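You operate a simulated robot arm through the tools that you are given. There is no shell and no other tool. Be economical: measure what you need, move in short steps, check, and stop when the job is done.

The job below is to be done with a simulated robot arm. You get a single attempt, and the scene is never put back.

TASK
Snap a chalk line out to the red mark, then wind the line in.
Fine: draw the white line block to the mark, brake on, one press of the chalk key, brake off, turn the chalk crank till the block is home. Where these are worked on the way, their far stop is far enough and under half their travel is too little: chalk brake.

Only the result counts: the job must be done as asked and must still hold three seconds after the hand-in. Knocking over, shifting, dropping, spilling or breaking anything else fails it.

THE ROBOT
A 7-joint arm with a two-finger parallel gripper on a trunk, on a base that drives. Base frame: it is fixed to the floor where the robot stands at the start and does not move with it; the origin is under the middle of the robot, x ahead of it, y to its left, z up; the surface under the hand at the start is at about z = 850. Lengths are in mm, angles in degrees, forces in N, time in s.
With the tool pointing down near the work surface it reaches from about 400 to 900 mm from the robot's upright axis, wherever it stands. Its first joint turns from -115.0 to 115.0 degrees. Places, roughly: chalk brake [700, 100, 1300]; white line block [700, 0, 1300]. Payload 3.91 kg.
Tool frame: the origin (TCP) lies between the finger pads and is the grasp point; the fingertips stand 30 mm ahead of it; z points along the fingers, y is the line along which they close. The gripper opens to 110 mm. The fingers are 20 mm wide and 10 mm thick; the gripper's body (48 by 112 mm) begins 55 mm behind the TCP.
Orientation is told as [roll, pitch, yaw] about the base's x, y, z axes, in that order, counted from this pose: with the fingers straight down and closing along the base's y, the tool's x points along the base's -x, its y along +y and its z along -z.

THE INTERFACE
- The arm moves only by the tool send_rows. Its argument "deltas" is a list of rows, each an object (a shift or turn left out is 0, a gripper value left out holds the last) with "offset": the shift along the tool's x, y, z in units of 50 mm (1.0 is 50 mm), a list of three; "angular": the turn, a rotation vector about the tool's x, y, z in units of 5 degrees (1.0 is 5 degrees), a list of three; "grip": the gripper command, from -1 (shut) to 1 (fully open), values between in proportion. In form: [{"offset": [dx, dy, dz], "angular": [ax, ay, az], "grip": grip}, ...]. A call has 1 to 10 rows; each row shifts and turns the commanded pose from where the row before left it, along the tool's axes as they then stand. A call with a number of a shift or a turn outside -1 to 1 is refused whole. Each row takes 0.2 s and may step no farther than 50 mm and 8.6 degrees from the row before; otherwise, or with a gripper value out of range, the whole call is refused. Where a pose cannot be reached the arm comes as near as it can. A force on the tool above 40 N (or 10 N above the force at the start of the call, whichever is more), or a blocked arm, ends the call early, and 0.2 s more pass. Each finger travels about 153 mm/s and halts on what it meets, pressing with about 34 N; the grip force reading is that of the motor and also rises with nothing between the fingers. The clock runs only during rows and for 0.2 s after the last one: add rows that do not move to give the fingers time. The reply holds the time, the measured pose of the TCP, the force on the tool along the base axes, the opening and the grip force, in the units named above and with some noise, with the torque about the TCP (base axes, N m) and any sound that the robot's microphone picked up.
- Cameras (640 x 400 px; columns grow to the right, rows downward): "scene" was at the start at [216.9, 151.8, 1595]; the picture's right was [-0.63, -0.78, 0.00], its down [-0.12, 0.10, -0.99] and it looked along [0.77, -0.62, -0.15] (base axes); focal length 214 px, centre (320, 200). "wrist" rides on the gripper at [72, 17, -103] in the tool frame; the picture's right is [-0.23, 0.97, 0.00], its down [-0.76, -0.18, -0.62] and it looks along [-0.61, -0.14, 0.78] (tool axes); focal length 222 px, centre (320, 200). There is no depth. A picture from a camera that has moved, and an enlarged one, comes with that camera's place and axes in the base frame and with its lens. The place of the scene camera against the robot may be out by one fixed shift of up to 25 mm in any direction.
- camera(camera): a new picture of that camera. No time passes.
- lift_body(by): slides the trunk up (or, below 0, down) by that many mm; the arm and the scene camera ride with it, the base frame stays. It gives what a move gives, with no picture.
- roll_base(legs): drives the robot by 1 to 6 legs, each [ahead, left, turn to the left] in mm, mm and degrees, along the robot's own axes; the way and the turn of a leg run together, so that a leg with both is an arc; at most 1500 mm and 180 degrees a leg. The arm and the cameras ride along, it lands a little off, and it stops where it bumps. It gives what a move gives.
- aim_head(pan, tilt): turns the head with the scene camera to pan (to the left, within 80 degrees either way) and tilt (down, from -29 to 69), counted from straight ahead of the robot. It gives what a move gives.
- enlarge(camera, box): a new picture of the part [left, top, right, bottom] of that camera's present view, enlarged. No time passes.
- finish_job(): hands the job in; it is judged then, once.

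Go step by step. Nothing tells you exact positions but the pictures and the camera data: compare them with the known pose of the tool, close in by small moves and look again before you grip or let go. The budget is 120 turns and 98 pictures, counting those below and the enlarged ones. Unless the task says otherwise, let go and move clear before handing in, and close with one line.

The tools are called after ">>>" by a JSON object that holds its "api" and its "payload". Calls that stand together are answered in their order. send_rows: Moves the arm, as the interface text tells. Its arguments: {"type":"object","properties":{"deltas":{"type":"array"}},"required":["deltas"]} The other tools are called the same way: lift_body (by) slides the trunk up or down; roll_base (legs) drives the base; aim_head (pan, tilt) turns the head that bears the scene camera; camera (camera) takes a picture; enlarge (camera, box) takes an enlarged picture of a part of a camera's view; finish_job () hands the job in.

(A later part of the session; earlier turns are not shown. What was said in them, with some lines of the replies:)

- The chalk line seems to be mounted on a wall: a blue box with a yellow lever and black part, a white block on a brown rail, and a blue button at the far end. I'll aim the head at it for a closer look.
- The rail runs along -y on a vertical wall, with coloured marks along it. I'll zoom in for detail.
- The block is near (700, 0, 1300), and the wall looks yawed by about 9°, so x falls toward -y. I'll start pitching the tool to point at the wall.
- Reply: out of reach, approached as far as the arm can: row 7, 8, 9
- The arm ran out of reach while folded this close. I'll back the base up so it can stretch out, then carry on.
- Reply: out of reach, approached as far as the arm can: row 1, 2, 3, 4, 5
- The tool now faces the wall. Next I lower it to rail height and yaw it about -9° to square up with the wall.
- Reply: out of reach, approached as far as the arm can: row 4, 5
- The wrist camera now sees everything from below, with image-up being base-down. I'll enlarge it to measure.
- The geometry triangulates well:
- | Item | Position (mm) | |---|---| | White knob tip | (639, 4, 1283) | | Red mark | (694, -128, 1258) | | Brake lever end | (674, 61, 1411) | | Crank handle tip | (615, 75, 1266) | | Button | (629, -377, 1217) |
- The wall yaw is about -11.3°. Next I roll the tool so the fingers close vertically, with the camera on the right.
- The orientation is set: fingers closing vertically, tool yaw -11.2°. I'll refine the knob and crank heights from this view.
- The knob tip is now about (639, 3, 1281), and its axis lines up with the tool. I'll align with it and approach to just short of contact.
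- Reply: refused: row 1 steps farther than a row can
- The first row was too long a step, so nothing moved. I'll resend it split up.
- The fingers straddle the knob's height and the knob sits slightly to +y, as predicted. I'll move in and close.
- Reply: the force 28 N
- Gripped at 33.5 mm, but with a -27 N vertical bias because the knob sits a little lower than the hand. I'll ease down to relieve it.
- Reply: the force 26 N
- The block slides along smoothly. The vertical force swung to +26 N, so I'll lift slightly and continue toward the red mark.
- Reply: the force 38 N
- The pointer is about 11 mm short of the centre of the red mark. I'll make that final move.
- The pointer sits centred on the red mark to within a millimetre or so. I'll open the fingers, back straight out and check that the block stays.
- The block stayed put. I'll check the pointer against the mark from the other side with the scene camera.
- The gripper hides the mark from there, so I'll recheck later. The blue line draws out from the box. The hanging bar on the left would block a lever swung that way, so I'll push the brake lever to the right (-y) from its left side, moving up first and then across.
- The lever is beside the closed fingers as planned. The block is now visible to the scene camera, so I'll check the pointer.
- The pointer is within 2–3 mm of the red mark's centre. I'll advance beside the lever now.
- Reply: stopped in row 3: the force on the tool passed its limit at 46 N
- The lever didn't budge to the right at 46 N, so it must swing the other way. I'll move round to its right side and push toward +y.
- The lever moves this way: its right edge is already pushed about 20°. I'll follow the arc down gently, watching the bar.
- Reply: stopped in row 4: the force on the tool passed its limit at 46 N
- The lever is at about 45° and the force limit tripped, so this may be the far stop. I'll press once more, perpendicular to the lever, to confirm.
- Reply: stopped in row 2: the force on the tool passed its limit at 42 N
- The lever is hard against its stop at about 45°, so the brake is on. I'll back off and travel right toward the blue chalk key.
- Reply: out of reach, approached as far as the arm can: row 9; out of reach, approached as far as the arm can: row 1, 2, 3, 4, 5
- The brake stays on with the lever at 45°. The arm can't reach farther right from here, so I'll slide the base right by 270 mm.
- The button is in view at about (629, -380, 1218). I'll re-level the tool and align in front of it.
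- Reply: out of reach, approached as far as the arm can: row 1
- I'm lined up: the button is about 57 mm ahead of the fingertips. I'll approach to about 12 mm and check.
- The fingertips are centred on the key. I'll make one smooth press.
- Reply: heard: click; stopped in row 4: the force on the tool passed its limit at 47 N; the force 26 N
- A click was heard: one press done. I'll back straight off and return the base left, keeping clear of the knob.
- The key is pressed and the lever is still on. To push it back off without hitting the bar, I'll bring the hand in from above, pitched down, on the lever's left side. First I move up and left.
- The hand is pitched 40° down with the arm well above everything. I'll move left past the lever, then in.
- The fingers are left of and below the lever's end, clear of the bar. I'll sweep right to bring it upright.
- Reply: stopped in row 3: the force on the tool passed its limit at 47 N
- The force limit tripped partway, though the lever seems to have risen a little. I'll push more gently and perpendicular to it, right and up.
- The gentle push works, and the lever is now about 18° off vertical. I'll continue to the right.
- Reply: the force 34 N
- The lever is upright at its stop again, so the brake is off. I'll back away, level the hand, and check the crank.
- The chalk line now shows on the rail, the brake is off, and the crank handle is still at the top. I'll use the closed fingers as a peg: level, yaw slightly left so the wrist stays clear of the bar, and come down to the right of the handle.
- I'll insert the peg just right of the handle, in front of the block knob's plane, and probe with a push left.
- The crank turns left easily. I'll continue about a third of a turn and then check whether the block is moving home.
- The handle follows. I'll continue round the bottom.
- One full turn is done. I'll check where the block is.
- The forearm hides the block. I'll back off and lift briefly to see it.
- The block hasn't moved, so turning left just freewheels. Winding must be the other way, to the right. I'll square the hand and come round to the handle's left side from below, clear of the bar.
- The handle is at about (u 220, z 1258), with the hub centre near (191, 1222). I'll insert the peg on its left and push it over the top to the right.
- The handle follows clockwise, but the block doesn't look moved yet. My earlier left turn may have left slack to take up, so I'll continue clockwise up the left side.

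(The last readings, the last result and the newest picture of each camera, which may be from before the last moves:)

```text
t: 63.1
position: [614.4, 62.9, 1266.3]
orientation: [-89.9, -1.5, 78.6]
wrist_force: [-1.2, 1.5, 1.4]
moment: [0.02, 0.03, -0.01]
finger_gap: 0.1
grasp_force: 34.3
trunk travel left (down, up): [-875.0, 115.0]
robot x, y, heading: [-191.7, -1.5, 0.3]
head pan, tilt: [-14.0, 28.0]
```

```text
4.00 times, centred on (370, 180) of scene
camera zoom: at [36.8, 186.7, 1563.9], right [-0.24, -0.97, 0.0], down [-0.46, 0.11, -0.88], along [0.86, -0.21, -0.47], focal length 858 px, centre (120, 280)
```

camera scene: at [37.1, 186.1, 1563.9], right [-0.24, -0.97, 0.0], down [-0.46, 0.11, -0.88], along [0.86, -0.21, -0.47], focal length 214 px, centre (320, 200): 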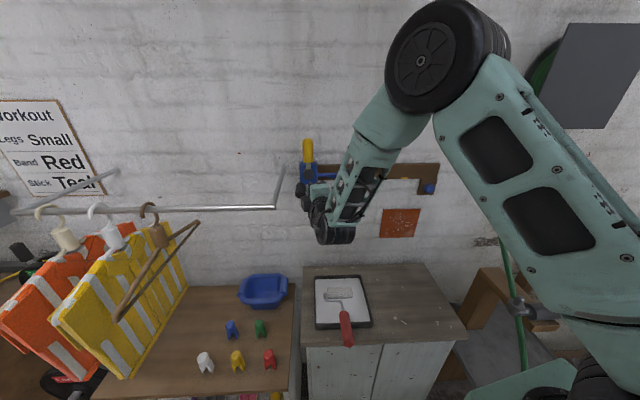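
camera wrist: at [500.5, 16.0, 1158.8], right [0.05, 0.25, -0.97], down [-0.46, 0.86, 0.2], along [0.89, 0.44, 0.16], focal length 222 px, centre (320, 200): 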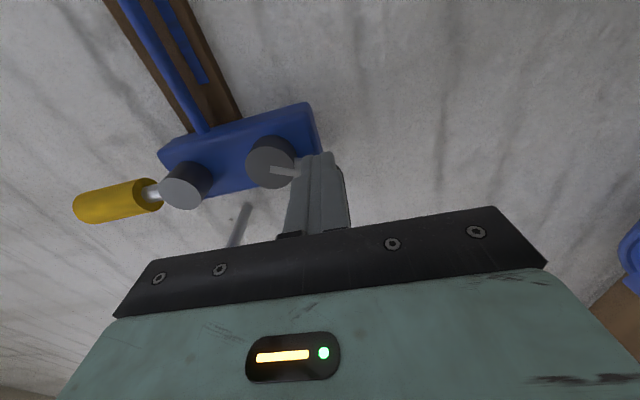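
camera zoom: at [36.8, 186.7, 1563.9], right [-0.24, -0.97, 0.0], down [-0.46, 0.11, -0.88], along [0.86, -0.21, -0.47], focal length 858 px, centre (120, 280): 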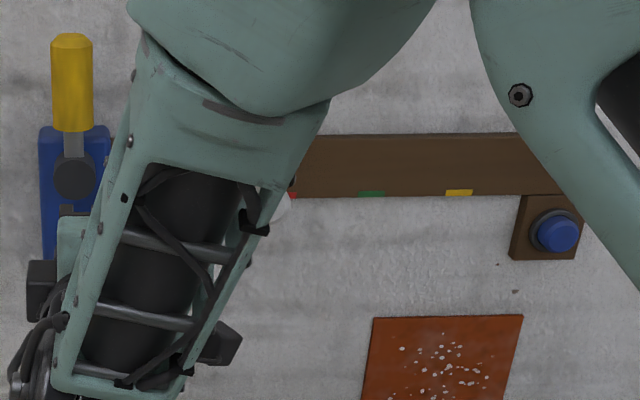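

Now the block is winding in: the red mark is uncovered and the block has shifted left. I'll keep turning clockwise.

>>> {"api": "send_rows", "payload": {"deltas": [{"offset": [0.28, 0.1, 0]}, {"offset": [0.244, 0.204, 0]}, {"offset": [0.16, 0.278, 0]}, {"offset": [0.056, 0.314, 0]}, {"offset": [-0.056, 0.314, 0]}, {"offset": [-0.16, 0.278, 0]}, {"offset": [-0.244, 0.204, 0]}, {"offset": [-0.3, 0.11, 0]}, {"offset": [-0.32, 0, 0]}, {"offset": [-0.3, -0.11, 0]}]}}

>>> {"api": "send_rows", "payload": {"deltas": [{"offset": [-0.244, -0.204, 0]}, {"offset": [-0.16, -0.278, 0]}, {"offset": [-0.056, -0.314, 0]}, {"offset": [0.056, -0.314, 0]}, {"offset": [0.16, -0.278, 0]}, {"offset": [0.244, -0.204, 0]}, {"offset": [0.3, -0.11, 0]}, {"offset": [0.32, 0, 0]}]}}

>>> {"api": "enlarge", "payload": {"camera": "scene", "box": [290, 130, 450, 230]}}

>>> {"api": "camera", "payload": {"camera": "wrist"}}

```text
t: 65.3
position: [620.9, 100.4, 1184.0]
orientation: [-89.7, -1.5, 78.8]
wrist_force: [-0.7, -0.8, -2.3]
moment: [0.01, 0.0, 0.0]
finger_gap: 0.1
grasp_force: 34.1
trunk travel left (down, up): [-875.0, 115.0]
robot x, y, heading: [-197.2, -4.6, 0.4]
head pan, tilt: [-14.0, 28.0]
```

```text
t: 67.1
position: [615.1, 63.6, 1269.5]
orientation: [-89.9, -1.5, 78.7]
wrist_force: [0.6, 1.1, 0.5]
moment: [-0.02, -0.03, 0.04]
finger_gap: 0.1
grasp_force: 34.0
trunk travel left (down, up): [-875.0, 115.0]
robot x, y, heading: [-194.9, -2.4, 0.1]
head pan, tilt: [-14.0, 28.0]
```

```text
4.00 times, centred on (370, 180) of scene
camera zoom: at [37.1, 186.6, 1563.9], right [-0.24, -0.97, 0.0], down [-0.46, 0.11, -0.88], along [0.86, -0.21, -0.47], focal length 858 px, centre (120, 280)
```

zoom: 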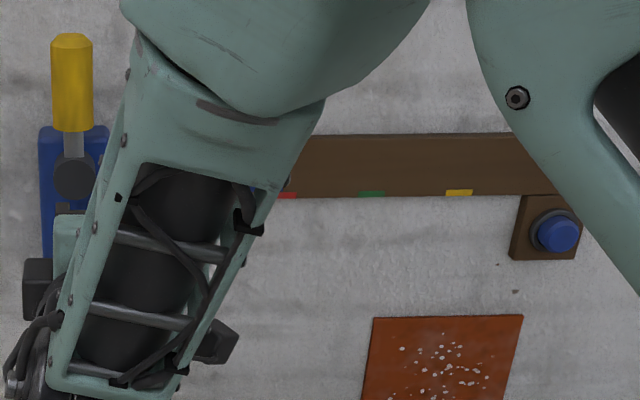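

```text
19 pictures are left
camera wrist: at [499.5, 13.6, 1250.9], right [0.05, 0.25, -0.97], down [-0.46, 0.86, 0.2], along [0.89, 0.44, 0.16], focal length 222 px, centre (320, 200)
```

wrist: 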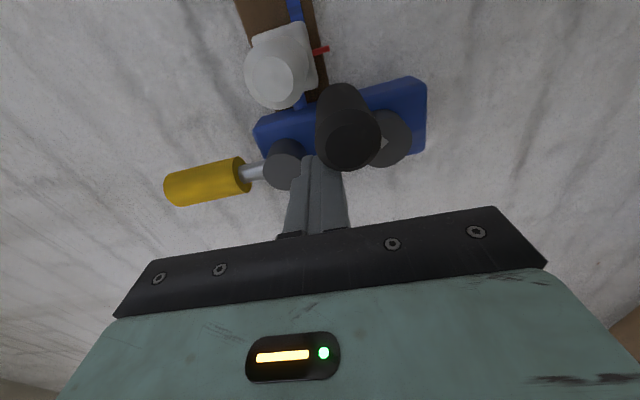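

The block is nearly home. I'll zoom in to measure the remaining gap.

>>> {"api": "enlarge", "payload": {"camera": "wrist", "box": [220, 0, 440, 180]}}

```text
2.22 times, centred on (330, 90) of wrist
camera zoom: at [499.5, 13.6, 1250.9], right [0.05, 0.25, -0.97], down [-0.46, 0.86, 0.2], along [0.89, 0.44, 0.16], focal length 494 px, centre (298, 444)
```

zoom: 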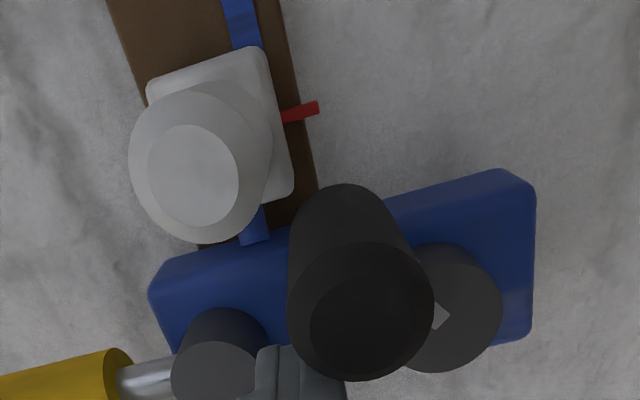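

The pointer measures u ≈ 129.5, which matches its starting home position. I'll turn a little further to confirm it's seated.

>>> {"api": "send_rows", "payload": {"deltas": [{"offset": [0.15, 0.055, 0]}, {"offset": [0.15, 0.055, 0]}, {"offset": [0.12, 0.1, 0]}]}}

>>> {"api": "enlarge", "payload": {"camera": "wrist", "box": [220, 0, 440, 180]}}

```text
t: 67.9
position: [610.8, 45.0, 1258.2]
orientation: [-89.7, -1.5, 78.6]
wrist_force: [-0.4, -0.2, 1.7]
moment: [-0.02, 0.03, -0.02]
finger_gap: 0.0
grasp_force: 33.9
trunk travel left (down, up): [-875.0, 115.0]
robot x, y, heading: [-197.8, -2.2, 0.1]
head pan, tilt: [-14.0, 28.0]
```

```text
2.22 times, centred on (330, 90) of wrist
camera zoom: at [495.7, -5.9, 1239.7], right [0.05, 0.25, -0.97], down [-0.46, 0.86, 0.2], along [0.89, 0.44, 0.16], focal length 494 px, centre (298, 444)
```

zoom: 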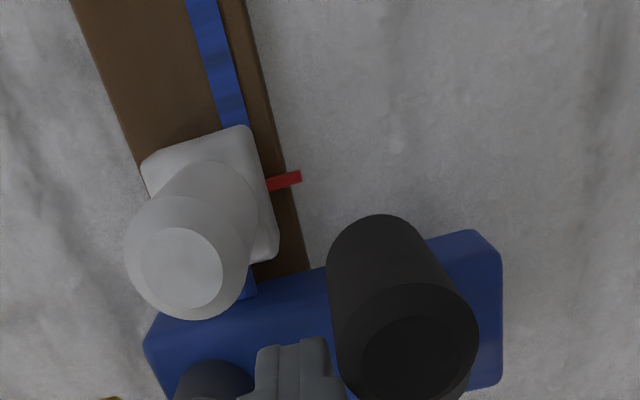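

>>> {"api": "send_rows", "payload": {"deltas": [{"offset": [0.12, 0.1, 0]}, {"offset": [0.16, 0.278, 0]}, {"offset": [0.056, 0.314, 0]}, {"offset": [-0.056, 0.314, 0]}, {"offset": [-0.16, 0.278, 0]}]}}

>>> {"api": "camera", "payload": {"camera": "wrist"}}

```text
t: 69.1
position: [610.3, 40.9, 1192.3]
orientation: [-89.7, -1.5, 78.6]
wrist_force: [0.0, -2.0, 0.1]
moment: [-0.03, 0.01, -0.02]
finger_gap: 0.0
grasp_force: 34.0
trunk travel left (down, up): [-875.0, 115.0]
robot x, y, heading: [-193.6, -2.0, 0.2]
head pan, tilt: [-14.0, 28.0]
```

```text
16 pictures are left
camera wrist: at [494.9, -10.6, 1174.9], right [0.05, 0.25, -0.97], down [-0.46, 0.86, 0.2], along [0.89, 0.44, 0.15], focal length 222 px, centre (320, 200)
```

wrist: 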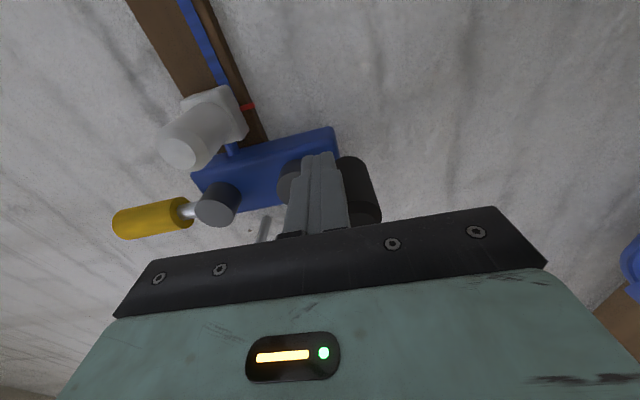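

The block stays at u ≈ 129.7 while the crank turns freely, so it's home. I'll back straight off the crank and take a last look.

>>> {"api": "send_rows", "payload": {"deltas": [{"offset": [0.05, -0.06, 0]}, {"offset": [0, 0, -0.8]}, {"offset": [0, 0, -0.8]}, {"offset": [0.7, 0.3, 0]}, {"offset": [0.7, 0.3, 0]}]}}

>>> {"api": "camera", "payload": {"camera": "wrist"}}

>>> {"api": "enlarge", "payload": {"camera": "scene", "box": [260, 120, 420, 230]}}

```text
t: 70.3
position: [518.8, -13.5, 1164.5]
orientation: [-89.8, -1.5, 78.8]
wrist_force: [0.5, -1.2, -0.7]
moment: [-0.03, 0.01, -0.03]
finger_gap: 0.0
grasp_force: 34.3
trunk travel left (down, up): [-875.0, 115.0]
robot x, y, heading: [-195.0, -1.9, 0.2]
head pan, tilt: [-14.0, 28.0]
```

```text
15 pictures are left
camera wrist: at [403.0, -64.4, 1145.8], right [0.05, 0.25, -0.97], down [-0.46, 0.86, 0.2], along [0.89, 0.44, 0.16], focal length 222 px, centre (320, 200)
```

wrist: 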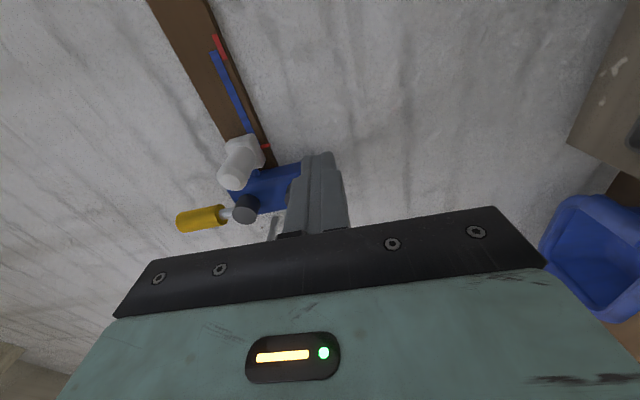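

```text
3.64 times, centred on (340, 175) of scene
camera zoom: at [36.6, 186.9, 1563.9], right [-0.24, -0.97, 0.0], down [-0.46, 0.11, -0.88], along [0.86, -0.21, -0.47], focal length 780 px, centre (247, 291)
```

zoom: 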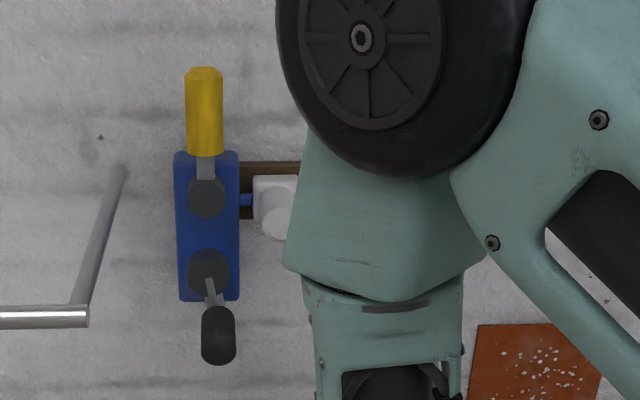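

The chalk line runs from the box to the red mark, the block is home, the brake lever is upright, and the hand is clear. I'm handing the job in.

>>> {"api": "finish_job", "payload": {}}

```text
The job is handed in.
```

The chalk line is snapped out to the red mark and wound back in, with the block home, the brake off and the hand clear. I first turned the crank the wrong way, about one turn, but the block did not move.
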